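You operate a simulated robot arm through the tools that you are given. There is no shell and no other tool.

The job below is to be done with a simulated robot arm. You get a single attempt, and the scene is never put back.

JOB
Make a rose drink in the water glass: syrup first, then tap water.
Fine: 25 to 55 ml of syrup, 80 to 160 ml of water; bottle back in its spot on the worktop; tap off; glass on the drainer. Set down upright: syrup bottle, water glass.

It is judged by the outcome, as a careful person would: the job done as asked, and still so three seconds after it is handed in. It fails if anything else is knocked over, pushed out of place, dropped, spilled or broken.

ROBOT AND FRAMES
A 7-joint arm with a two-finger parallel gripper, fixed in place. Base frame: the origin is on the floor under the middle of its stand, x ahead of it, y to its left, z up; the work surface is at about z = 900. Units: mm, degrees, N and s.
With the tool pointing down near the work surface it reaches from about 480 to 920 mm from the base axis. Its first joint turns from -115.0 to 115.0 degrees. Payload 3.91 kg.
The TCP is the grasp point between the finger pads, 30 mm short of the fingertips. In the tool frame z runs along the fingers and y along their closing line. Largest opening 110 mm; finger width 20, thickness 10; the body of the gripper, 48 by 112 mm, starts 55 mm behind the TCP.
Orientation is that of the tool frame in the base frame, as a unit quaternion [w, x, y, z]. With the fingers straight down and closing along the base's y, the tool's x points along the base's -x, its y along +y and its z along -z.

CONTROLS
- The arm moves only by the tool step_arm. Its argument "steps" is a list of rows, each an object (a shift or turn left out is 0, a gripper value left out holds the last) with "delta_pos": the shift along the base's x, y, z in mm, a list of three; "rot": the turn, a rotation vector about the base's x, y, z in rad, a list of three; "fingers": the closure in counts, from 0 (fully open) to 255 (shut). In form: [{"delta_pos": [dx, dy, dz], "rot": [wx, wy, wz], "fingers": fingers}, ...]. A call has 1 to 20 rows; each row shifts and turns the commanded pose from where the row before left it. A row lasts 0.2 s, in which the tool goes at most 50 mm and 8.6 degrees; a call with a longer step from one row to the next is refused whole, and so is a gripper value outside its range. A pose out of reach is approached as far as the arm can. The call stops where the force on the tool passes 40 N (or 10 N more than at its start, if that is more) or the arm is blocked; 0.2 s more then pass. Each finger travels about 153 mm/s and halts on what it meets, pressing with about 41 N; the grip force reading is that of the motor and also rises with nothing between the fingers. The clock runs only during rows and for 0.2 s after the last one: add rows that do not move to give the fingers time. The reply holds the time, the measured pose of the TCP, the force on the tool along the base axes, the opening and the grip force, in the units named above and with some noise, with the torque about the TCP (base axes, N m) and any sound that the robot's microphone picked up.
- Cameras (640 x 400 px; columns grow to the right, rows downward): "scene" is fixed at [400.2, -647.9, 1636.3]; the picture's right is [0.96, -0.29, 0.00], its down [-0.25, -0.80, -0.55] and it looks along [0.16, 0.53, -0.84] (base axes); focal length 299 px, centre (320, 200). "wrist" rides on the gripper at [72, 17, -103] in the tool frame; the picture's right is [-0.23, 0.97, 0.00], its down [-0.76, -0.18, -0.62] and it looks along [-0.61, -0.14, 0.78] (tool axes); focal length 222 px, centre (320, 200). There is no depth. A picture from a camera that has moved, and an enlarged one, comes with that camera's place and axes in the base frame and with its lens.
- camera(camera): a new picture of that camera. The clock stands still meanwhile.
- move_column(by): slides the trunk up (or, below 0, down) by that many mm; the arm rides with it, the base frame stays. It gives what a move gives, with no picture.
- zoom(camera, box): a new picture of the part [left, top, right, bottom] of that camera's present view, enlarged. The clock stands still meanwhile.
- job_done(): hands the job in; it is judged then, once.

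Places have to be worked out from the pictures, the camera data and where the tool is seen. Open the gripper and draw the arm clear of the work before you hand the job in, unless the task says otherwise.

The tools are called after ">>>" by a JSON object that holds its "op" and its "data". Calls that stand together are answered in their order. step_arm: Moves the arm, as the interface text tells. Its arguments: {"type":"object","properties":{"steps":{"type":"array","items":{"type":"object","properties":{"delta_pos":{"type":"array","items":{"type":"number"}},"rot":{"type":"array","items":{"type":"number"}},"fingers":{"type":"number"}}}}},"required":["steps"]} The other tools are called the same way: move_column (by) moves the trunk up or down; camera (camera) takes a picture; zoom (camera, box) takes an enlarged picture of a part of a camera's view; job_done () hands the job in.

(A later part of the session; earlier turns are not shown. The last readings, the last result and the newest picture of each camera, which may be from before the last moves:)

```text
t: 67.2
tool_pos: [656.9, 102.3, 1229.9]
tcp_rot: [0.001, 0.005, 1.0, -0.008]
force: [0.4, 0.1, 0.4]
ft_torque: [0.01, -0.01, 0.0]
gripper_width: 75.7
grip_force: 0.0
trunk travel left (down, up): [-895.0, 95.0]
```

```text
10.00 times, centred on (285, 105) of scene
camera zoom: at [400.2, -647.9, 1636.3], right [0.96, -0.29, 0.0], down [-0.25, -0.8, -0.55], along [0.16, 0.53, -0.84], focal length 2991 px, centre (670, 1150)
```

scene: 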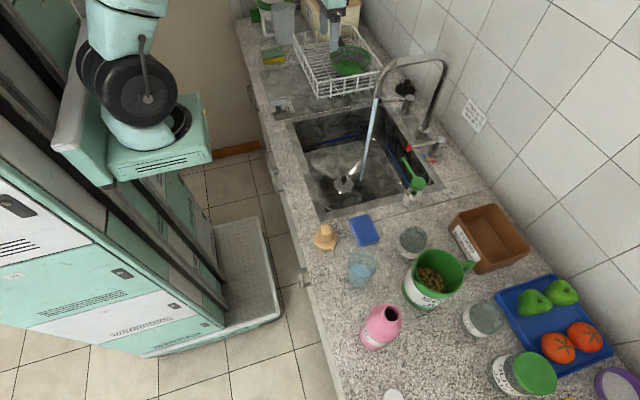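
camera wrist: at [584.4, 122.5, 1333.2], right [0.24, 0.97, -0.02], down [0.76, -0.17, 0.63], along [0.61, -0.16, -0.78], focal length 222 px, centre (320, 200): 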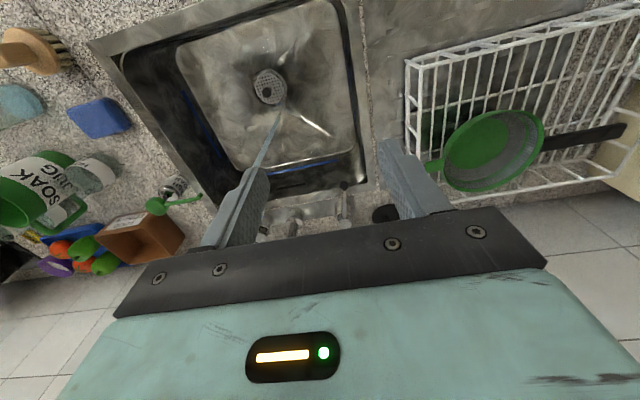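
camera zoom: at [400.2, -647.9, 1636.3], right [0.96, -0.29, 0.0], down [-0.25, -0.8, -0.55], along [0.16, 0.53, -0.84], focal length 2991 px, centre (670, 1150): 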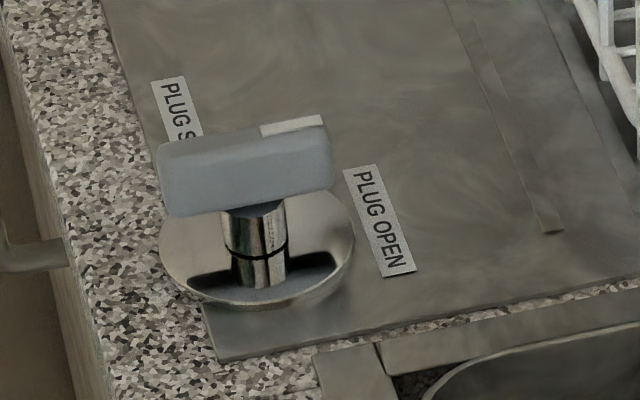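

The ribbed board left of the sink is the drainer; there is a free smooth area around (575, 320), clear of the plug knob and the rack. Now I go fetch the glass: back across the sink and pitch the tool forward in front of it.

>>> {"op": "step_arm", "data": {"steps": [{"delta_pos": [0, -40, 0]}, {"delta_pos": [0, -45, 0]}, {"delta_pos": [0, -45, 0]}, {"delta_pos": [-10, -40, 0], "rot": [0, -0.1, 0]}, {"delta_pos": [-18, -35, 0], "rot": [0, -0.1, 0]}, {"delta_pos": [-18, -35, 0], "rot": [0, -0.1, 0]}, {"delta_pos": [-18, -35, 0], "rot": [0, -0.1, 0]}, {"delta_pos": [-18, -35, 0], "rot": [0, -0.1, 0]}, {"delta_pos": [-18, -35, 0], "rot": [0, -0.1, 0]}, {"delta_pos": [-18, -35, -5], "rot": [0, -0.1, 0]}, {"delta_pos": [-18, -35, -5], "rot": [0, -0.1, 0]}, {"delta_pos": [-20, -35, -10], "rot": [0, -0.1, 0]}, {"delta_pos": [-20, -35, -10], "rot": [0, -0.1, 0]}, {"delta_pos": [-20, -35, -10], "rot": [0, -0.1, 0]}, {"delta_pos": [-20, -24, -10], "rot": [0, -0.1, 0], "fingers": 0}, {}, {}]}}

>>> {"op": "camera", "data": {"camera": "scene"}}

>>> {"op": "camera", "data": {"camera": "wrist"}}

```text
t: 70.8
tool_pos: [472.0, -460.9, 1187.7]
tcp_rot: [0.565, 0.007, 0.825, -0.003]
force: [0.2, -0.1, 0.5]
ft_torque: [-0.02, -0.01, -0.01]
gripper_width: 110.0
grip_force: 0.1
out of reach, approached as far as the arm can: row 9, 10, 11
trunk travel left (down, up): [-895.0, 95.0]
```

```text
taken
```

scene: 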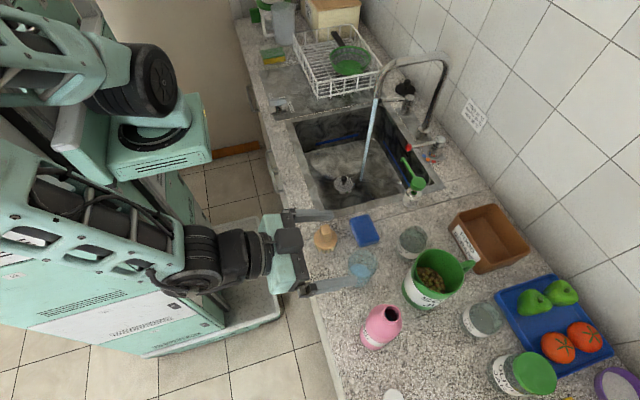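

```text
taken
camera wrist: at [349.9, -439.5, 1158.0], right [0.1, 0.97, 0.21], down [-0.31, -0.17, 0.93], along [0.95, -0.16, 0.28], focal length 222 px, centre (320, 200)
```

wrist: 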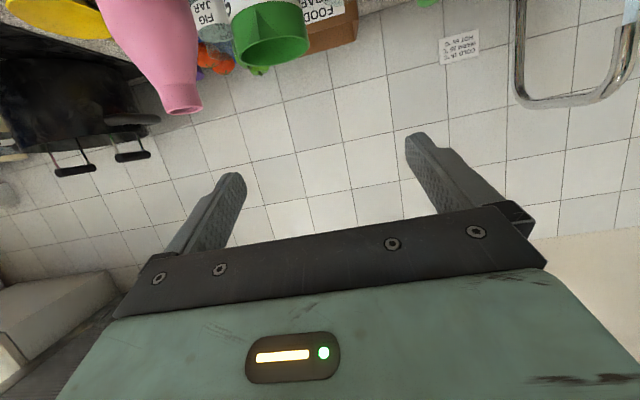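

Pose good. I drop to look at the glass level with the pads before approaching.

>>> {"op": "step_arm", "data": {"steps": [{"delta_pos": [-7, 7, -35]}, {"delta_pos": [-7, 7, -40]}, {"delta_pos": [-6, 8, -40]}, {"delta_pos": [0, 0, -40]}, {"delta_pos": [0, 0, -30]}, {}, {}]}}

>>> {"op": "camera", "data": {"camera": "wrist"}}

>>> {"op": "zoom", "data": {"camera": "scene", "box": [290, 100, 450, 210]}}

```text
t: 72.4
tool_pos: [449.6, -438.3, 1003.3]
tcp_rot: [0.565, 0.008, 0.825, -0.004]
force: [-0.1, -0.4, -0.1]
ft_torque: [0.01, 0.0, -0.02]
gripper_width: 110.3
grip_force: 0.2
trunk travel left (down, up): [-895.0, 95.0]
```

```text
taken
camera wrist: at [328.3, -418.0, 973.6], right [0.1, 0.97, 0.21], down [-0.31, -0.17, 0.93], along [0.95, -0.16, 0.28], focal length 222 px, centre (320, 200)
```

wrist: 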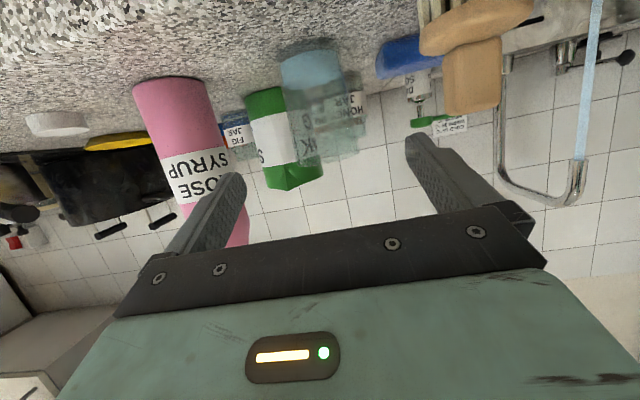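

```text
3.64 times, centred on (370, 155) of scene
camera zoom: at [400.2, -647.9, 1636.3], right [0.96, -0.29, 0.0], down [-0.25, -0.8, -0.55], along [0.16, 0.53, -0.84], focal length 1088 px, centre (138, 364)
```

zoom: 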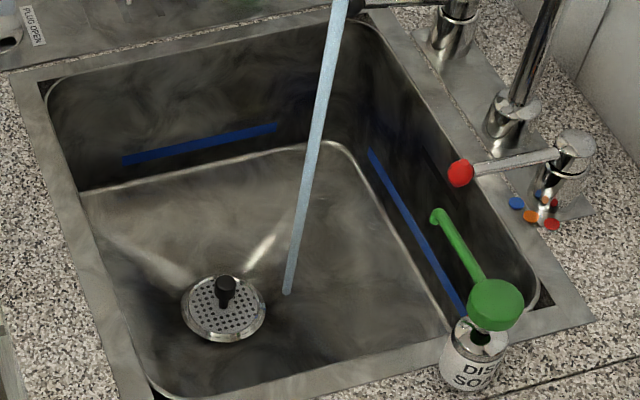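

>>> {"op": "zoom", "data": {"camera": "wrist", "box": [260, 20, 390, 170]}}

```text
2.67 times, centred on (325, 95) of wrist
camera zoom: at [328.3, -418.0, 973.6], right [0.1, 0.97, 0.21], down [-0.31, -0.17, 0.93], along [0.95, -0.16, 0.28], focal length 592 px, centre (307, 480)
```

zoom: 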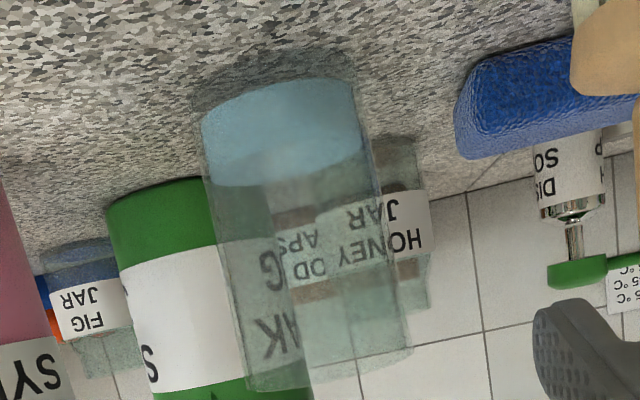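

Glass axis is at y ≈ -439, 61 mm wide at mid height, standing upright. I lower to z 962 and advance so the glass sits between the pads.

>>> {"op": "step_arm", "data": {"steps": [{"delta_pos": [0, -1, -20]}, {"delta_pos": [0, 0, -21]}, {"delta_pos": [20, 0, 0]}, {"delta_pos": [25, 0, 0]}, {"delta_pos": [25, 0, 0]}, {"delta_pos": [22, 0, 0]}, {"delta_pos": [20, 0, 0]}, {}, {}]}}

>>> {"op": "camera", "data": {"camera": "wrist"}}

>>> {"op": "zoom", "data": {"camera": "scene", "box": [300, 210, 420, 320]}}

```text
t: 74.4
tool_pos: [562.0, -439.9, 963.6]
tcp_rot: [0.565, 0.008, 0.825, -0.004]
force: [-0.7, -0.1, -0.1]
ft_torque: [-0.01, 0.0, 0.02]
gripper_width: 110.0
grip_force: 0.0
trunk travel left (down, up): [-895.0, 95.0]
```

```text
taken
camera wrist: at [439.1, -420.0, 934.1], right [0.1, 0.97, 0.21], down [-0.31, -0.17, 0.93], along [0.95, -0.16, 0.28], focal length 222 px, centre (320, 200)
```

wrist: 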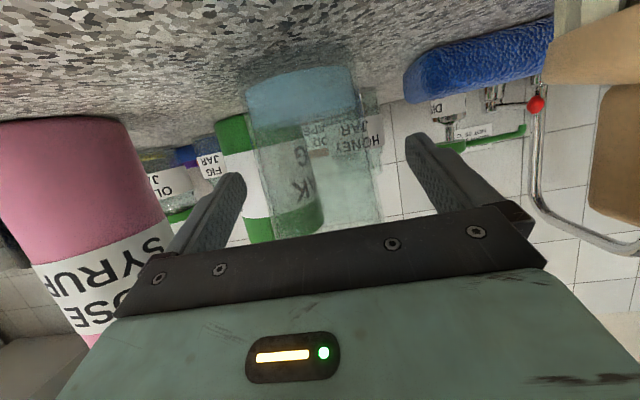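

```text
3.64 times, centred on (360, 265) of scene
camera zoom: at [400.2, -647.9, 1636.3], right [0.96, -0.29, 0.0], down [-0.25, -0.8, -0.55], along [0.16, 0.53, -0.84], focal length 1088 px, centre (174, -36)
```

zoom: 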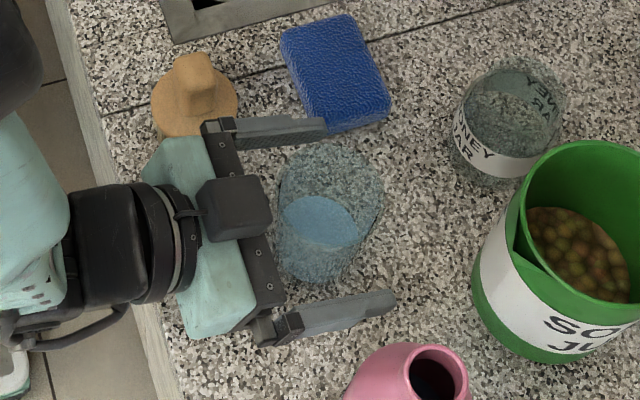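

Glass is centred between the pads. Closing.

>>> {"op": "step_arm", "data": {"steps": [{"fingers": 60}, {"fingers": 95}, {"fingers": 125}, {}, {}]}}

>>> {"op": "zoom", "data": {"camera": "scene", "box": [300, 210, 420, 320]}}

```text
t: 75.6
tool_pos: [561.1, -439.5, 964.0]
tcp_rot: [0.565, 0.008, 0.825, -0.004]
force: [-0.6, -0.2, -0.3]
ft_torque: [0.0, -0.01, -0.02]
gripper_width: 65.1
grip_force: 41.0
trunk travel left (down, up): [-895.0, 95.0]
```

```text
3.64 times, centred on (360, 265) of scene
camera zoom: at [400.2, -647.9, 1636.3], right [0.96, -0.29, 0.0], down [-0.25, -0.8, -0.55], along [0.16, 0.53, -0.84], focal length 1088 px, centre (174, -36)
```

zoom: 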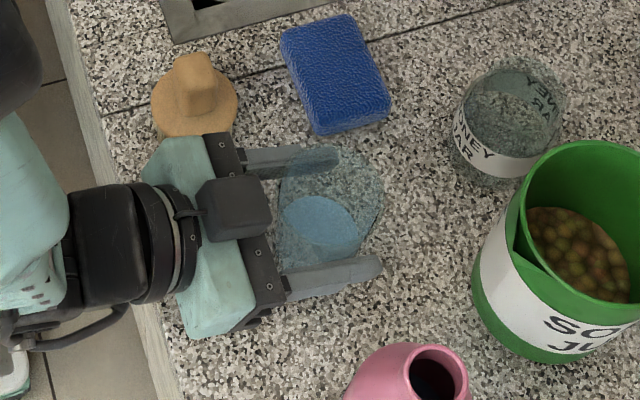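

Held at 65 mm. I lift it slowly and check the weight.

>>> {"op": "step_arm", "data": {"steps": [{"delta_pos": [0, 0, 5]}, {"delta_pos": [0, 0, 15]}, {"delta_pos": [0, 0, 25]}, {}, {}]}}

>>> {"op": "step_arm", "data": {"steps": [{}, {}]}}

>>> {"op": "camera", "data": {"camera": "wrist"}}

```text
t: 76.8
tool_pos: [561.1, -437.3, 1007.5]
tcp_rot: [0.564, 0.008, 0.825, -0.004]
force: [0.3, -0.6, -2.8]
ft_torque: [-0.04, 0.04, 0.03]
gripper_width: 64.6
grip_force: 40.8
trunk travel left (down, up): [-895.0, 95.0]
```

```text
t: 77.4
tool_pos: [561.1, -439.1, 1006.8]
tcp_rot: [0.565, 0.008, 0.825, -0.004]
force: [-0.3, -0.6, -2.9]
ft_torque: [-0.03, -0.02, -0.01]
gripper_width: 64.7
grip_force: 41.0
trunk travel left (down, up): [-895.0, 95.0]
```

```text
taken
camera wrist: at [438.8, -418.3, 978.0], right [0.1, 0.97, 0.21], down [-0.31, -0.17, 0.93], along [0.95, -0.16, 0.28], focal length 222 px, centre (320, 200)
```

wrist: 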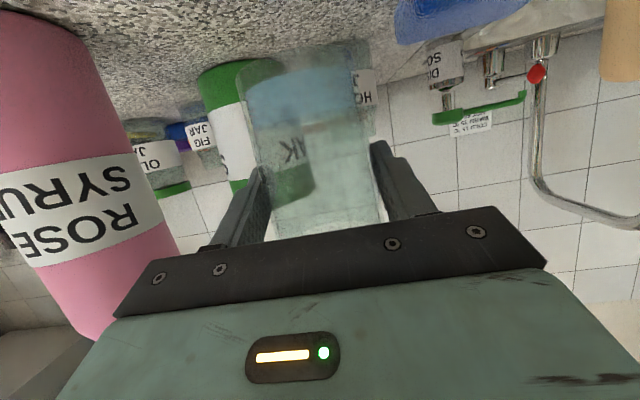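

The glass (with syrup) weighs ~2.9 N and is steady. I raise it to z 1100 and carry it gently toward the front of the sink, ahead of the stream.

>>> {"op": "step_arm", "data": {"steps": [{"delta_pos": [0, 0, 25]}, {"delta_pos": [0, 5, 30]}, {"delta_pos": [2, 15, 30]}, {"delta_pos": [5, 25, 10]}, {"delta_pos": [8, 30, 0]}, {"delta_pos": [10, 30, 0]}, {"delta_pos": [10, 30, 0]}, {"delta_pos": [10, 30, 0]}, {"delta_pos": [10, 30, 0]}, {"delta_pos": [5, 20, 0]}, {}, {}]}}

>>> {"op": "camera", "data": {"camera": "scene"}}

```text
t: 80.0
tool_pos: [627.7, -228.4, 1099.0]
tcp_rot: [0.565, 0.009, 0.825, -0.005]
force: [0.2, -0.2, -2.7]
ft_torque: [-0.02, 0.02, 0.02]
gripper_width: 65.0
grip_force: 41.0
out of reach, approached as far as the arm can: row 9, 10
trunk travel left (down, up): [-895.0, 95.0]
```

```text
taken
```

scene: 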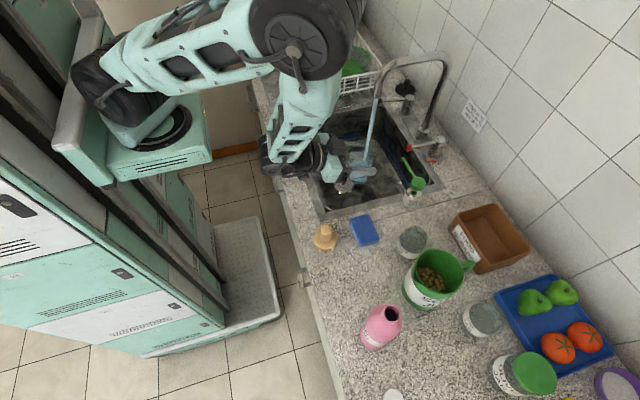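

Going well. I continue to a waiting point about 85 mm in front of the stream, and lower so the rim will pass beneath the outlet.

>>> {"op": "step_arm", "data": {"steps": [{"delta_pos": [3, 25, 0]}, {"delta_pos": [5, 30, -5]}, {"delta_pos": [5, 32, -10]}, {"delta_pos": [5, 32, -15]}, {"delta_pos": [5, 32, -15]}, {"delta_pos": [5, 30, -15]}, {"delta_pos": [0, 5, 0]}, {}, {}]}}

>>> {"op": "camera", "data": {"camera": "scene"}}

>>> {"op": "camera", "data": {"camera": "wrist"}}

```text
t: 82.0
tool_pos: [662.0, -42.4, 1033.8]
tcp_rot: [0.565, 0.009, 0.825, -0.005]
force: [-0.1, -0.3, -2.0]
ft_torque: [0.03, -0.01, 0.0]
gripper_width: 65.3
grip_force: 40.6
out of reach, approached as far as the arm can: row 1
trunk travel left (down, up): [-895.0, 95.0]
```

```text
taken
```

scene: 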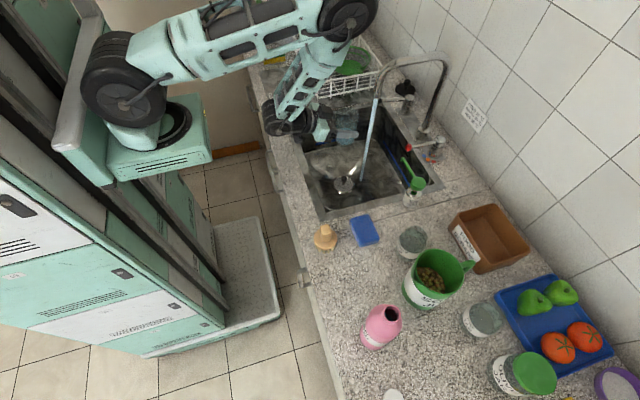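

```text
taken
camera wrist: at [540.0, -23.3, 1003.3], right [0.1, 0.97, 0.21], down [-0.31, -0.17, 0.93], along [0.95, -0.16, 0.28], focal length 222 px, centre (320, 200)
```

wrist: 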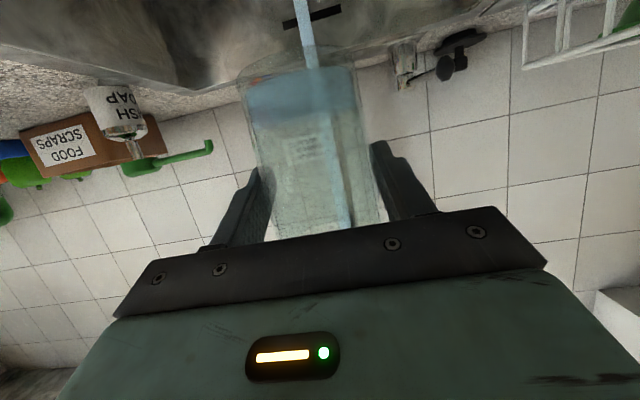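

The stream is directly ahead at y ≈ -39 with the rim ~33 mm below the outlet. I make a short dip into the stream and back out (about 0.6 s), then measure the level to learn the flow rate.

>>> {"op": "step_arm", "data": {"steps": [{"delta_pos": [41, 2, 0]}, {"delta_pos": [42, 1, 0]}, {}, {"delta_pos": [-41, 0, 0]}, {"delta_pos": [-42, 0, 0]}, {}]}}

>>> {"op": "camera", "data": {"camera": "wrist"}}

>>> {"op": "zoom", "data": {"camera": "wrist", "box": [220, 40, 400, 240]}}

>>> {"op": "camera", "data": {"camera": "scene"}}

```text
t: 83.4
tool_pos: [661.6, -42.3, 1035.2]
tcp_rot: [0.565, 0.008, 0.825, -0.004]
force: [-0.1, 0.4, -2.3]
ft_torque: [0.0, 0.0, 0.0]
gripper_width: 65.0
grip_force: 40.1
trunk travel left (down, up): [-895.0, 95.0]
```

```text
taken
camera wrist: at [540.2, -22.7, 1006.1], right [0.1, 0.97, 0.21], down [-0.31, -0.17, 0.93], along [0.95, -0.16, 0.28], focal length 222 px, centre (320, 200)
```

wrist: 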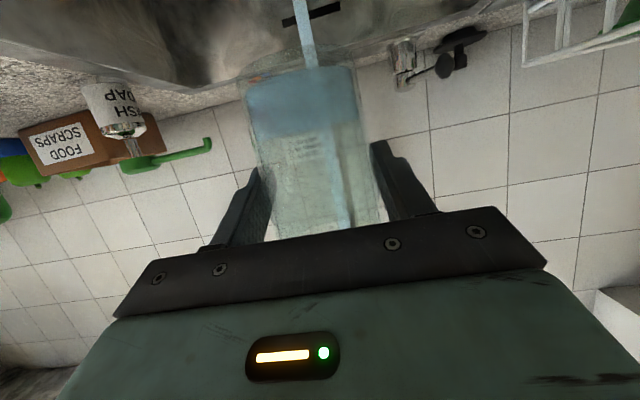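

```text
2.00 times, centred on (310, 140) of wrist
camera zoom: at [540.2, -22.7, 1006.1], right [0.1, 0.97, 0.21], down [-0.31, -0.17, 0.93], along [0.95, -0.16, 0.28], focal length 444 px, centre (340, 320)
```

zoom: 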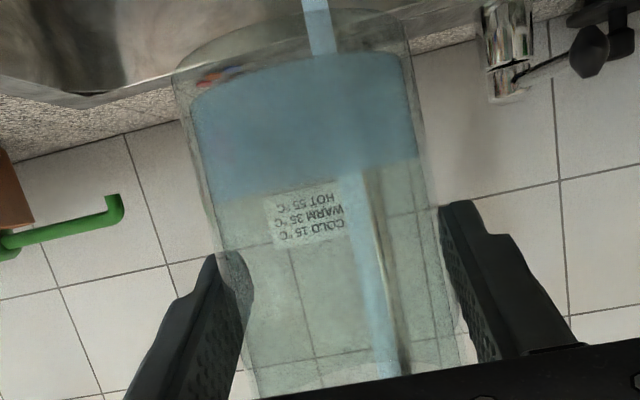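

```text
taken
```

scene: 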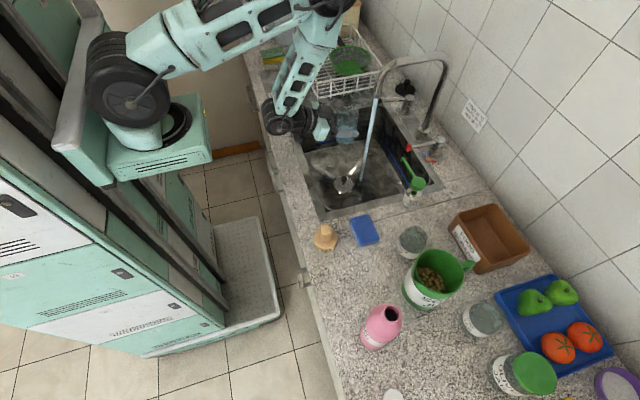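

The level rose from ~17 to ~25 mm, about 20 ml in ~0.55 s, i.e. ~35–40 ml/s. A second, longer dip (~1.75 s) should add about 60 ml.

>>> {"op": "step_arm", "data": {"steps": [{"delta_pos": [41, 2, 0]}, {"delta_pos": [42, 1, 0]}, {}, {}, {}, {}, {}, {}, {"delta_pos": [-41, 0, 0]}, {"delta_pos": [-42, 0, 0]}, {}]}}

>>> {"op": "zoom", "data": {"camera": "wrist", "box": [220, 40, 400, 240]}}

>>> {"op": "camera", "data": {"camera": "scene"}}

```text
t: 85.8
tool_pos: [661.8, -36.3, 1033.8]
tcp_rot: [0.565, 0.008, 0.825, -0.004]
force: [0.5, 0.7, -2.4]
ft_torque: [-0.02, 0.02, 0.01]
gripper_width: 65.1
grip_force: 40.7
trunk travel left (down, up): [-895.0, 95.0]
```

```text
2.00 times, centred on (310, 140) of wrist
camera zoom: at [539.8, -16.3, 1004.1], right [0.1, 0.97, 0.21], down [-0.31, -0.17, 0.93], along [0.95, -0.16, 0.28], focal length 444 px, centre (340, 320)
```

zoom: 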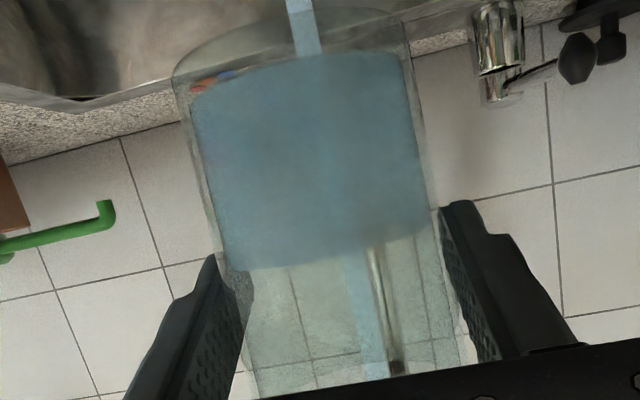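

```text
taken
```

scene: 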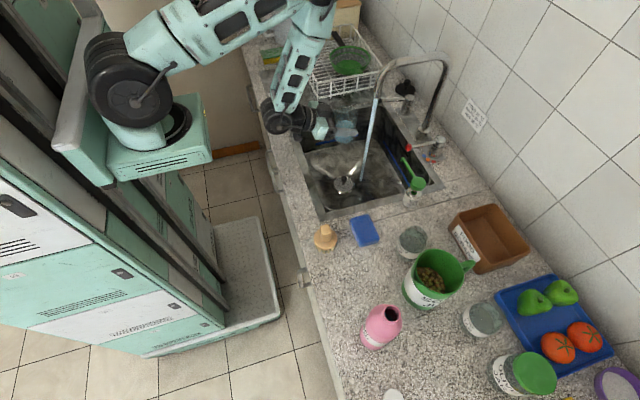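

Level is now about 43 mm above the inner bottom, so ~65 ml of water so far at ~26 ml/s. One more dip of seven still rows should add ~50 ml.

>>> {"op": "step_arm", "data": {"steps": [{"delta_pos": [41, -2, 0]}, {"delta_pos": [42, -1, 0]}, {}, {}, {}, {}, {}, {}, {}, {"delta_pos": [-41, 0, 0]}, {"delta_pos": [-42, 0, 0]}, {}]}}

>>> {"op": "zoom", "data": {"camera": "wrist", "box": [220, 40, 400, 240]}}

>>> {"op": "zoom", "data": {"camera": "scene", "box": [280, 80, 440, 200]}}

```text
t: 88.4
tool_pos: [662.4, -40.9, 1034.7]
tcp_rot: [0.565, 0.007, 0.825, -0.003]
force: [0.2, 0.3, -3.6]
ft_torque: [0.02, 0.03, 0.01]
gripper_width: 65.1
grip_force: 40.9
trunk travel left (down, up): [-895.0, 95.0]
```

```text
2.00 times, centred on (310, 140) of wrist
camera zoom: at [539.7, -20.4, 1005.7], right [0.1, 0.97, 0.21], down [-0.31, -0.17, 0.93], along [0.95, -0.16, 0.28], focal length 444 px, centre (340, 320)
```

zoom: 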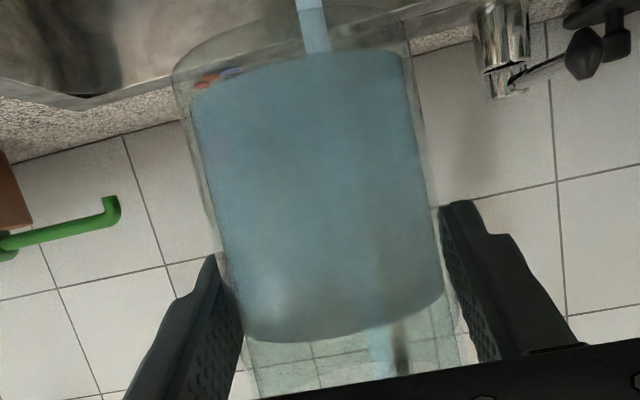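

```text
3.33 times, centred on (360, 140) of scene
camera zoom: at [400.2, -647.9, 1636.3], right [0.96, -0.29, 0.0], down [-0.25, -0.8, -0.55], along [0.16, 0.53, -0.84], focal length 997 px, centre (187, 400)
```

zoom: 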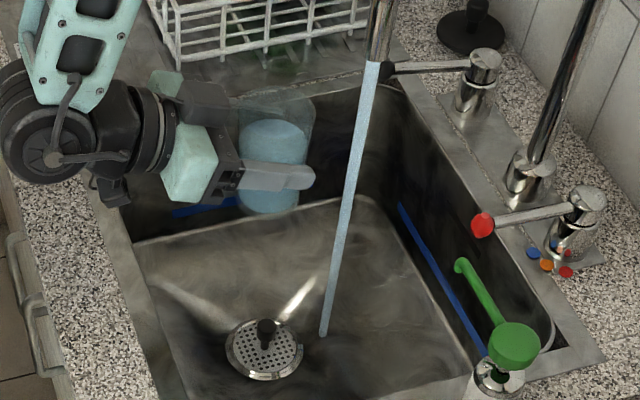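

Level now ~63 mm above the inner bottom, ~30 mm below the rim: about 120 ml of water on top of ~39 ml syrup. I take it gently up and over toward the drainer.

>>> {"op": "step_arm", "data": {"steps": [{"delta_pos": [0, 5, 8]}, {"delta_pos": [0, 12, 12]}, {"delta_pos": [0, 20, 12]}, {"delta_pos": [0, 25, 10]}, {"delta_pos": [-3, 28, 5]}, {"delta_pos": [-5, 28, 0]}, {"delta_pos": [-5, 28, 0]}, {"delta_pos": [-5, 28, 0]}, {"delta_pos": [-5, 25, 0]}, {"delta_pos": [-3, 12, 0]}, {}, {}]}}

>>> {"op": "camera", "data": {"camera": "scene"}}

```text
t: 91.0
tool_pos: [636.3, 170.8, 1080.8]
tcp_rot: [0.565, 0.008, 0.825, -0.004]
force: [-0.5, -1.0, -4.4]
ft_torque: [0.0, 0.03, -0.01]
gripper_width: 65.0
grip_force: 40.8
trunk travel left (down, up): [-895.0, 95.0]
```

```text
taken
```

scene: 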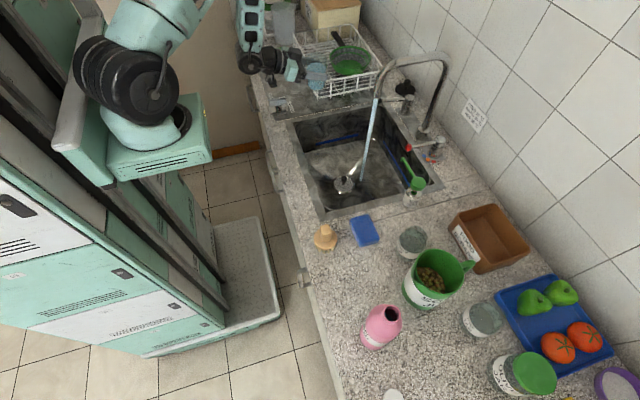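

Weight ~4.4 N now, consistent. I pull back in x first to stay clear of the rack, then go on in y to about (570, 320).

>>> {"op": "step_arm", "data": {"steps": [{"delta_pos": [-10, 4, 0]}, {"delta_pos": [-18, 6, 0]}, {"delta_pos": [-20, 8, 0]}, {"delta_pos": [-14, 15, 0]}, {"delta_pos": [-4, 22, 0]}, {"delta_pos": [0, 25, 0]}, {"delta_pos": [0, 25, 0]}, {"delta_pos": [0, 25, 0]}, {"delta_pos": [0, 15, 0]}, {"delta_pos": [0, 5, 0]}, {}, {}]}}

>>> {"op": "camera", "data": {"camera": "scene"}}

>>> {"op": "camera", "data": {"camera": "wrist"}}

>>> {"op": "zoom", "data": {"camera": "scene", "box": [220, 20, 380, 140]}}

```text
t: 93.6
tool_pos: [569.0, 320.5, 1080.5]
tcp_rot: [0.565, 0.008, 0.825, -0.004]
force: [0.2, -0.5, -3.8]
ft_torque: [0.05, 0.03, 0.0]
gripper_width: 64.9
grip_force: 41.0
trunk travel left (down, up): [-895.0, 95.0]
```

```text
taken
```

scene: 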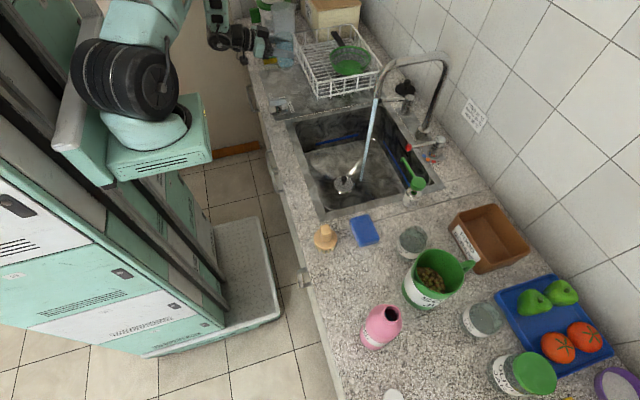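

```text
taken
camera wrist: at [447.5, 339.8, 1051.1], right [0.1, 0.97, 0.21], down [-0.31, -0.17, 0.94], along [0.95, -0.16, 0.28], focal length 222 px, centre (320, 200)
```

wrist: 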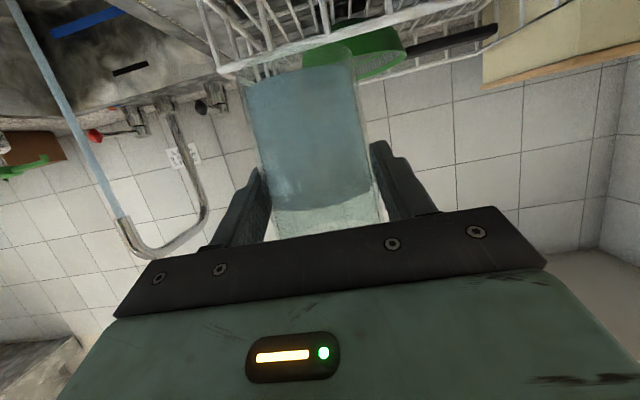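

```text
3.33 times, centred on (300, 80) of scene
camera zoom: at [400.2, -647.9, 1636.3], right [0.96, -0.29, 0.0], down [-0.25, -0.8, -0.55], along [0.16, 0.53, -0.84], focal length 997 px, centre (387, 600)
```

zoom: 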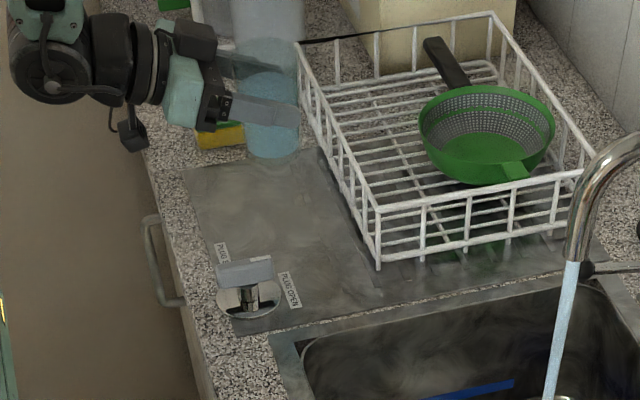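

The glass hovers over the free smooth part of the drainer at (574, 320), clear of rack, plug knob and sponge. I lower it gently.

>>> {"op": "step_arm", "data": {"steps": [{"delta_pos": [0, 0, -10]}, {"delta_pos": [0, 0, -18]}, {"delta_pos": [0, 0, -20]}, {"delta_pos": [0, 0, -20]}, {"delta_pos": [0, 0, -18]}, {"delta_pos": [0, 0, -10]}, {"delta_pos": [0, 0, -6]}, {}, {}]}}

>>> {"op": "zoom", "data": {"camera": "scene", "box": [240, 40, 340, 120]}}

>>> {"op": "camera", "data": {"camera": "wrist"}}

```text
t: 95.6
tool_pos: [569.9, 321.7, 978.1]
tcp_rot: [0.564, 0.008, 0.826, -0.004]
force: [0.0, -0.7, -3.1]
ft_torque: [0.02, 0.05, -0.01]
gripper_width: 65.3
grip_force: 41.0
trunk travel left (down, up): [-895.0, 95.0]
```

```text
5.00 times, centred on (290, 80) of scene
camera zoom: at [400.2, -647.9, 1636.3], right [0.96, -0.29, 0.0], down [-0.25, -0.8, -0.55], along [0.16, 0.53, -0.84], focal length 1496 px, centre (470, 800)
```

zoom: 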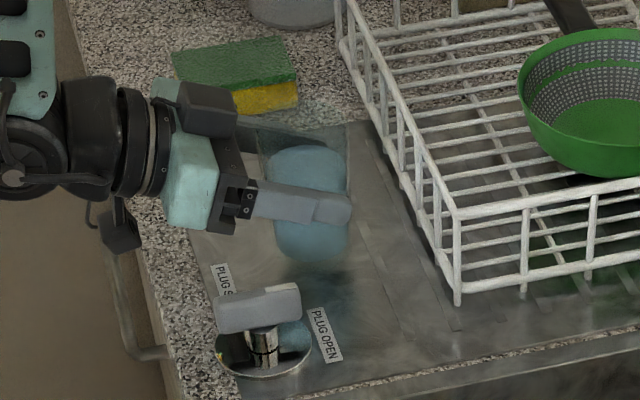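

```text
taken
camera wrist: at [447.7, 340.4, 949.3], right [0.1, 0.97, 0.21], down [-0.31, -0.17, 0.93], along [0.95, -0.16, 0.28], focal length 222 px, centre (320, 200)
```

wrist: 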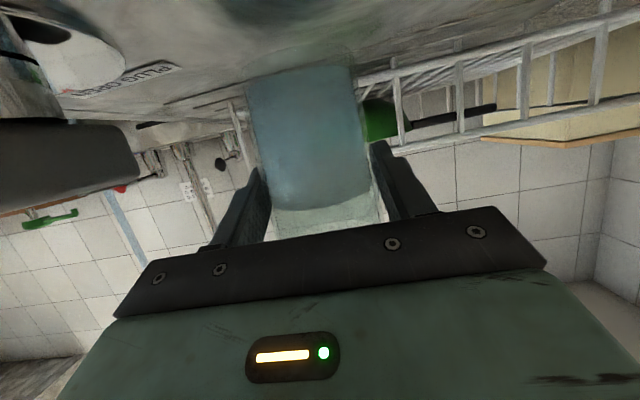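

About 14 mm above the board. I lower the rest in small steps until contact.

>>> {"op": "step_arm", "data": {"steps": [{"delta_pos": [0, 0, -5]}, {"delta_pos": [0, 0, -4]}, {}]}}

>>> {"op": "step_arm", "data": {"steps": [{"delta_pos": [0, 0, -2]}, {}]}}

```text
t: 96.4
tool_pos: [570.1, 320.2, 969.4]
tcp_rot: [0.565, 0.008, 0.825, -0.004]
force: [-1.0, 0.4, -3.2]
ft_torque: [0.03, 0.01, 0.05]
gripper_width: 65.2
grip_force: 41.5
trunk travel left (down, up): [-895.0, 95.0]
```

```text
t: 97.0
tool_pos: [570.9, 319.3, 967.1]
tcp_rot: [0.564, 0.008, 0.825, -0.004]
force: [0.0, -0.4, -3.1]
ft_torque: [-0.02, 0.01, 0.0]
gripper_width: 65.1
grip_force: 41.2
trunk travel left (down, up): [-895.0, 95.0]
```

>>> {"op": "step_arm", "data": {"steps": [{"delta_pos": [0, 0, -2]}, {}]}}

```text
t: 97.6
tool_pos: [569.2, 319.9, 966.7]
tcp_rot: [0.565, 0.008, 0.825, -0.003]
force: [-1.2, -1.9, 5.5]
ft_torque: [-0.26, 0.14, -0.03]
gripper_width: 65.4
grip_force: 40.7
trunk travel left (down, up): [-895.0, 95.0]
```

Contact (+5.5 N): the glass stands on the drainer. I open the fingers gently.

>>> {"op": "step_arm", "data": {"steps": [{"fingers": 95}, {"fingers": 80}, {"fingers": 50}, {"fingers": 0}, {}, {}]}}

>>> {"op": "zoom", "data": {"camera": "scene", "box": [240, 40, 340, 120]}}

>>> {"op": "camera", "data": {"camera": "wrist"}}

```text
t: 99.0
tool_pos: [569.3, 319.0, 966.2]
tcp_rot: [0.565, 0.008, 0.825, -0.004]
force: [-0.4, -0.1, 0.0]
ft_torque: [0.06, 0.01, 0.01]
gripper_width: 109.9
grip_force: 0.0
trunk travel left (down, up): [-895.0, 95.0]
```

```text
5.00 times, centred on (290, 80) of scene
camera zoom: at [400.2, -647.9, 1636.3], right [0.96, -0.29, 0.0], down [-0.25, -0.8, -0.55], along [0.16, 0.53, -0.84], focal length 1496 px, centre (470, 800)
```

zoom: 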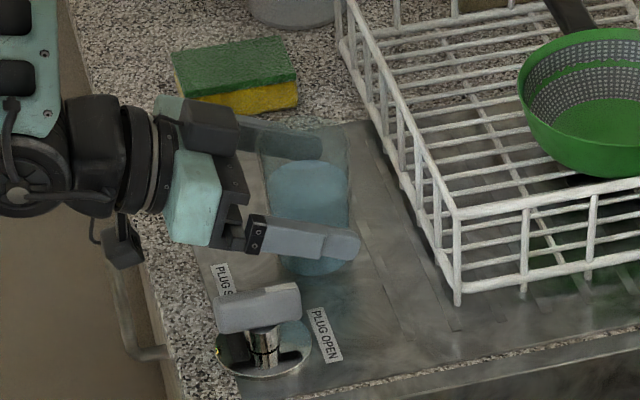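

```text
taken
camera wrist: at [447.4, 339.5, 936.9], right [0.1, 0.97, 0.21], down [-0.31, -0.17, 0.93], along [0.95, -0.16, 0.28], focal length 222 px, centre (320, 200)
```

wrist: 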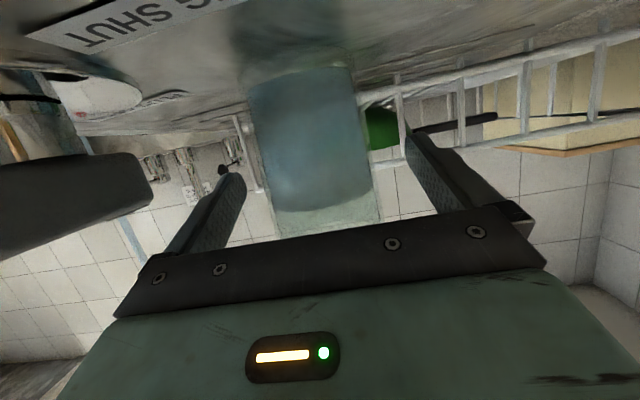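

The glass stands upright and free. I draw straight back in -x, then up.

>>> {"op": "step_arm", "data": {"steps": [{"delta_pos": [-12, 0, 0]}, {"delta_pos": [-20, 0, 0]}, {"delta_pos": [-25, 0, 0]}, {"delta_pos": [-25, 0, 3]}, {"delta_pos": [-15, 0, 15]}, {"delta_pos": [0, 0, 35]}, {"delta_pos": [0, 0, 45]}, {"delta_pos": [0, 0, 45]}, {"delta_pos": [0, 0, 45]}, {}]}}

>>> {"op": "camera", "data": {"camera": "scene"}}

>>> {"op": "zoom", "data": {"camera": "scene", "box": [240, 40, 340, 120]}}

```text
t: 101.2
tool_pos: [475.7, 319.2, 1156.3]
tcp_rot: [0.565, 0.008, 0.825, -0.005]
force: [-0.3, 0.3, 0.4]
ft_torque: [0.01, -0.03, -0.03]
gripper_width: 110.1
grip_force: 0.0
trunk travel left (down, up): [-895.0, 95.0]
```

```text
taken
```

scene: 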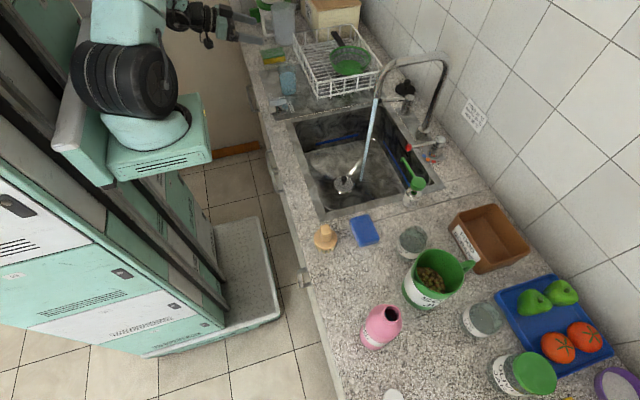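

```text
5.00 times, centred on (290, 80) of scene
camera zoom: at [400.2, -647.9, 1636.3], right [0.96, -0.29, 0.0], down [-0.25, -0.8, -0.55], along [0.16, 0.53, -0.84], focal length 1496 px, centre (470, 800)
```

zoom: 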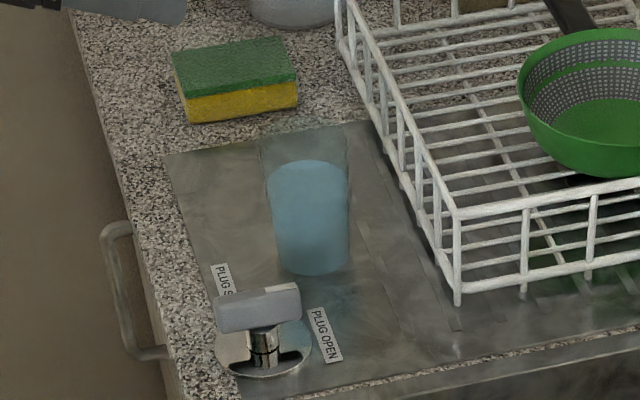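

The drink stands on the drainer. Now the tap: I return to the tool-down posture over the sink's left side.

>>> {"op": "step_arm", "data": {"steps": [{"delta_pos": [0, -10, 25]}, {"delta_pos": [10, -18, 25], "rot": [0, 0.1, 0]}, {"delta_pos": [15, -18, 20], "rot": [0, 0.1, 0]}, {"delta_pos": [15, -18, 5], "rot": [0, 0.1, 0]}, {"delta_pos": [15, -18, 0], "rot": [0, 0.1, 0]}, {"delta_pos": [15, -18, 0], "rot": [0, 0.1, 0]}, {"delta_pos": [15, -18, 0], "rot": [0, 0.1, 0]}, {"delta_pos": [15, -18, 0], "rot": [0, 0.1, 0]}, {"delta_pos": [15, -18, 0], "rot": [0, 0.1, 0]}, {"delta_pos": [15, -18, 0], "rot": [0, 0.1, 0]}, {"delta_pos": [15, -18, 0], "rot": [0, 0.1, 0]}, {"delta_pos": [17, -18, 0], "rot": [0, 0.1, 0]}, {"delta_pos": [20, -18, 0], "rot": [0, 0.1, 0], "fingers": 60}, {}, {}]}}

>>> {"op": "camera", "data": {"camera": "wrist"}}

>>> {"op": "camera", "data": {"camera": "scene"}}

```text
t: 104.4
tool_pos: [656.2, 94.3, 1228.9]
tcp_rot: [0.0, 0.004, 1.0, -0.008]
force: [-0.1, -0.2, -0.6]
ft_torque: [0.01, 0.02, 0.0]
gripper_width: 84.0
grip_force: 0.1
trunk travel left (down, up): [-895.0, 95.0]
```

```text
taken
camera wrist: at [583.3, 115.1, 1332.3], right [0.24, 0.97, -0.02], down [0.76, -0.17, 0.63], along [0.61, -0.16, -0.78], focal length 222 px, centre (320, 200)
```

wrist: 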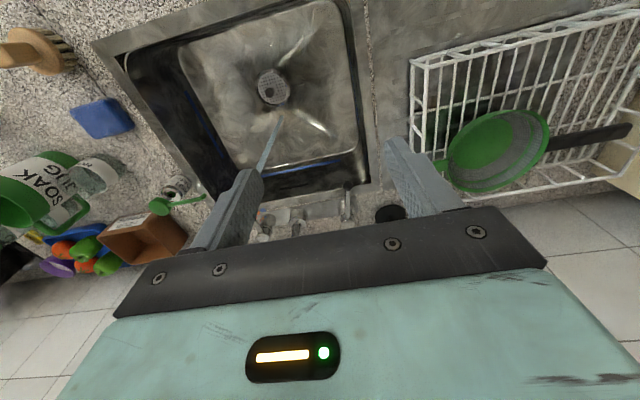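

```text
taken
```

scene: 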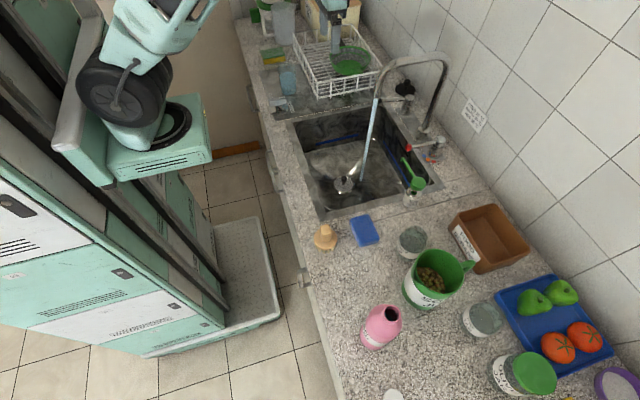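

I move over the knob, now at about (849, 102), same route as before.

>>> {"op": "step_arm", "data": {"steps": [{"delta_pos": [35, 2, -10]}, {"delta_pos": [40, 2, -20]}, {"delta_pos": [40, 2, -25]}, {"delta_pos": [40, 1, -25]}, {"delta_pos": [37, 0, -25]}, {"delta_pos": [0, 0, -40]}, {"delta_pos": [0, 0, -45]}, {"delta_pos": [0, 0, -23]}, {}, {}]}}

>>> {"op": "camera", "data": {"camera": "wrist"}}

```text
t: 106.6
tool_pos: [846.0, 102.7, 1017.6]
tcp_rot: [0.0, 0.004, 1.0, -0.008]
force: [1.5, 0.0, -0.9]
ft_torque: [-0.01, 0.01, -0.01]
gripper_width: 84.3
grip_force: 0.1
trunk travel left (down, up): [-895.0, 95.0]
```

```text
taken
camera wrist: at [774.1, 122.4, 1120.9], right [0.24, 0.97, -0.02], down [0.76, -0.17, 0.63], along [0.61, -0.16, -0.78], focal length 222 px, centre (320, 200)
```

wrist: 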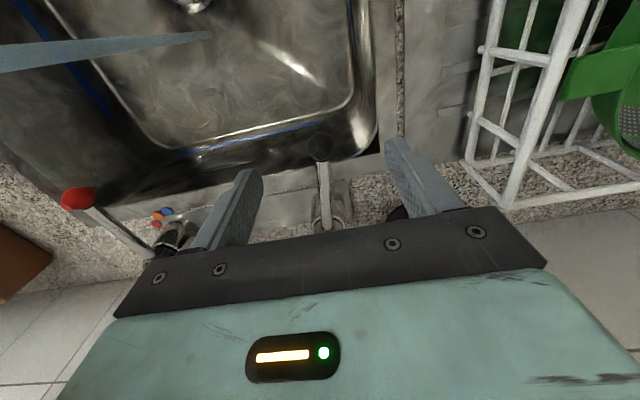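

Knob at (850, 101). I descend onto it and grip it again.

>>> {"op": "step_arm", "data": {"steps": [{"delta_pos": [3, -1, -20]}, {"delta_pos": [0, 0, -25]}, {"delta_pos": [0, 0, -17]}, {}, {"fingers": 140}, {"fingers": 200}, {"fingers": 230}, {}, {}]}}

>>> {"op": "camera", "data": {"camera": "wrist"}}

```text
t: 108.6
tool_pos: [848.5, 99.6, 953.6]
tcp_rot: [0.0, 0.004, 1.0, -0.008]
force: [-2.0, -0.7, -1.4]
ft_torque: [0.02, -0.07, -0.02]
gripper_width: 25.3
grip_force: 45.0
trunk travel left (down, up): [-895.0, 95.0]
```

```text
taken
camera wrist: at [776.4, 120.4, 1057.2], right [0.24, 0.97, -0.02], down [0.76, -0.17, 0.63], along [0.61, -0.16, -0.78], focal length 222 px, centre (320, 200)
```

wrist: 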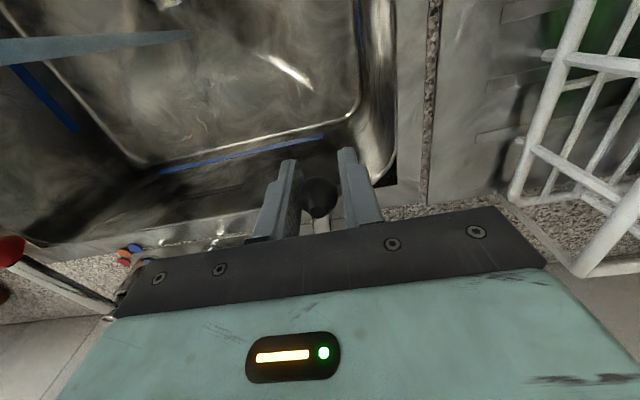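

Gripped. I turn the lever back along its arc toward -y to its closed stop.

>>> {"op": "step_arm", "data": {"steps": [{"delta_pos": [-0.5, -4, 0]}, {"delta_pos": [-0.4, -4, 0]}, {"delta_pos": [-0.4, -3, 0]}, {"delta_pos": [-0.3, -3, 0]}, {"delta_pos": [0, -2, 0]}, {"delta_pos": [0, -1.5, 0]}, {}]}}

>>> {"op": "camera", "data": {"camera": "scene"}}

>>> {"op": "zoom", "data": {"camera": "scene", "box": [330, 60, 450, 180]}}

```text
t: 110.2
tool_pos: [846.3, 91.1, 954.0]
tcp_rot: [0.001, -0.001, 1.0, -0.009]
force: [32.8, -1.7, -18.0]
ft_torque: [-0.01, -0.08, 0.01]
gripper_width: 25.0
grip_force: 45.2
trunk travel left (down, up): [-895.0, 95.0]
```

```text
taken
```

scene: 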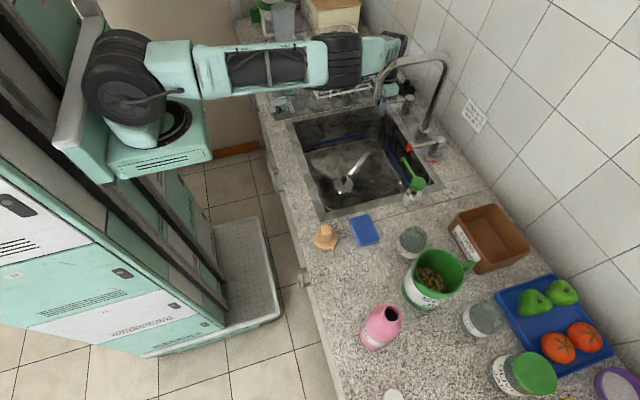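

```text
3.33 times, centred on (390, 120) of scene
camera zoom: at [400.2, -647.9, 1636.3], right [0.96, -0.29, 0.0], down [-0.25, -0.8, -0.55], along [0.16, 0.53, -0.84], focal length 997 px, centre (87, 467)
```

zoom: 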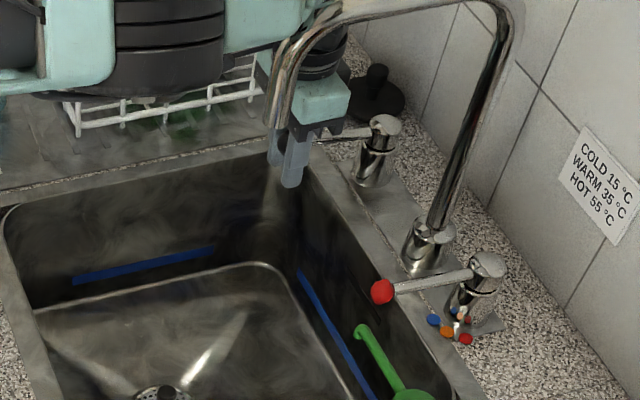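

The stream has stopped, but the tool is 9 mm short of the commanded closed position with an odd 33 N pull, and the elbow has swung lower over the drainer. I look carefully before moving anything.

>>> {"op": "zoom", "data": {"camera": "scene", "box": [260, 20, 420, 120]}}

>>> {"op": "camera", "data": {"camera": "wrist"}}

>>> {"op": "zoom", "data": {"camera": "scene", "box": [130, 0, 330, 130]}}

```text
4.00 times, centred on (340, 70) of scene
camera zoom: at [400.2, -647.9, 1636.3], right [0.96, -0.29, 0.0], down [-0.25, -0.8, -0.55], along [0.16, 0.53, -0.84], focal length 1196 px, centre (240, 720)
```

zoom: 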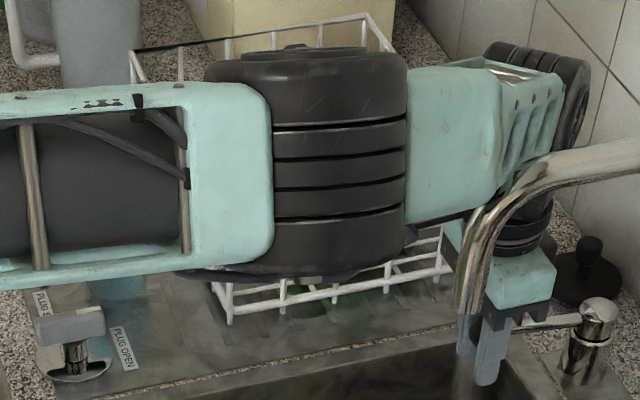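

```text
taken
camera wrist: at [773.8, 111.1, 1057.5], right [0.23, 0.97, -0.02], down [0.76, -0.16, 0.63], along [0.61, -0.16, -0.78], focal length 222 px, centre (320, 200)
```

wrist: 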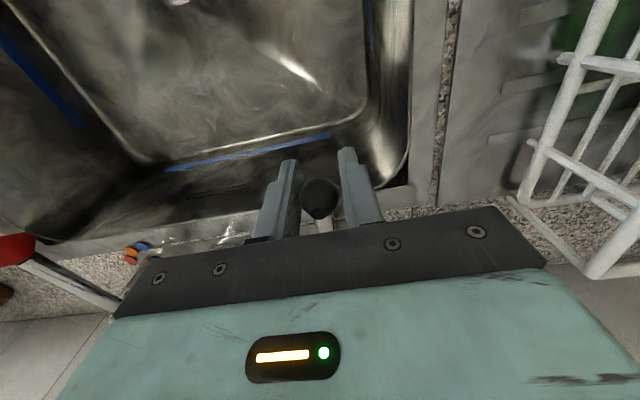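

```text
3.08 times, centred on (230, 65) of scene
camera zoom: at [400.2, -647.9, 1636.3], right [0.96, -0.29, 0.0], down [-0.25, -0.8, -0.55], along [0.16, 0.53, -0.84], focal length 920 px, centre (597, 615)
```

zoom: 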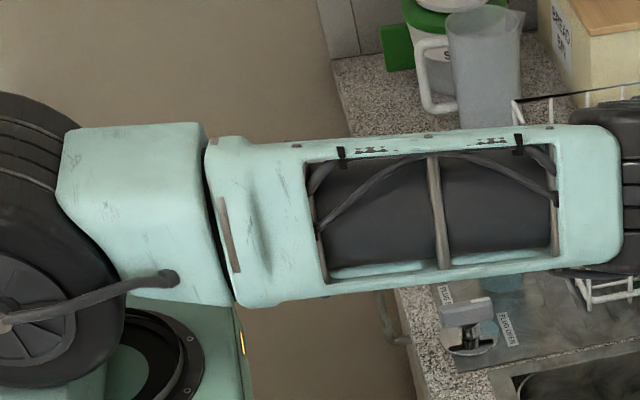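

The elbow is high above the rack (about z 1240 or more), so it seems to be just a posture change of the arm disturbing the move. I let it settle with still rows and re-read.

>>> {"op": "step_arm", "data": {"steps": [{}, {}, {}]}}

>>> {"op": "camera", "data": {"camera": "scene"}}

```text
t: 111.0
tool_pos: [847.2, 92.2, 954.0]
tcp_rot: [0.0, 0.0, 1.0, -0.01]
force: [16.9, -1.0, -34.0]
ft_torque: [-0.01, 0.31, -0.01]
gripper_width: 25.3
grip_force: 45.1
trunk travel left (down, up): [-895.0, 95.0]
```

```text
taken
```

scene: 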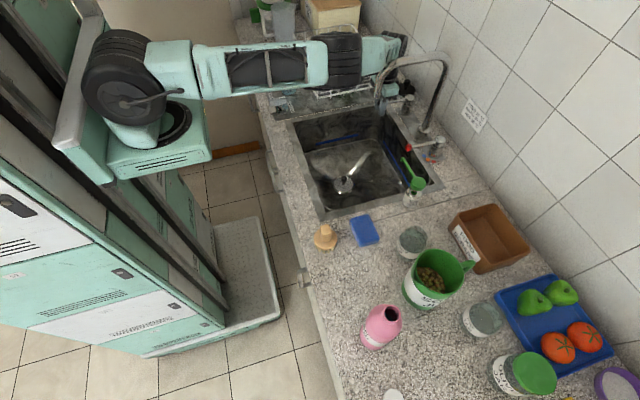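

There is a 34 N upward strain stored in the grip. I release the knob to let the arm relax, then look at the lever.

>>> {"op": "step_arm", "data": {"steps": [{"fingers": 190}, {"fingers": 120}, {"fingers": 60}, {}, {}]}}

>>> {"op": "camera", "data": {"camera": "wrist"}}

>>> {"op": "camera", "data": {"camera": "scene"}}

```text
t: 112.2
tool_pos: [845.7, 88.5, 958.1]
tcp_rot: [0.002, 0.002, 1.0, -0.009]
force: [-0.7, 0.7, 0.0]
ft_torque: [-0.01, 0.02, -0.01]
gripper_width: 84.3
grip_force: 0.0
trunk travel left (down, up): [-895.0, 95.0]
```

```text
taken
camera wrist: at [772.7, 108.3, 1060.5], right [0.23, 0.97, -0.02], down [0.76, -0.17, 0.63], along [0.61, -0.16, -0.78], focal length 222 px, centre (320, 200)
```

wrist: 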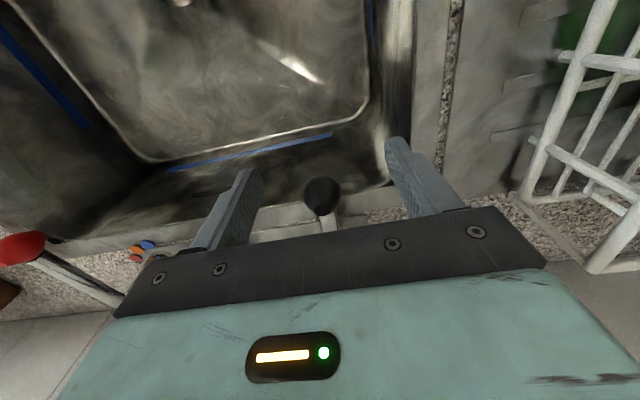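

```text
taken
```

scene: 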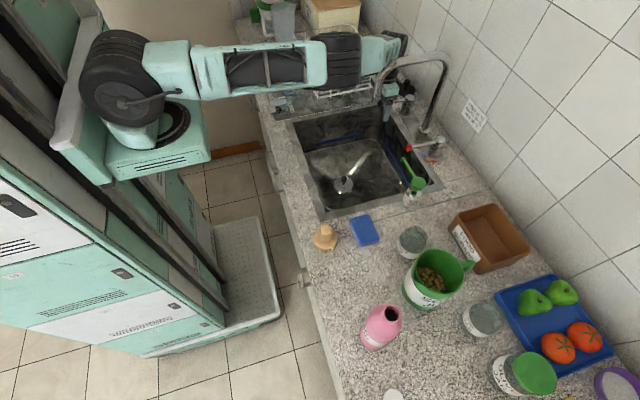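

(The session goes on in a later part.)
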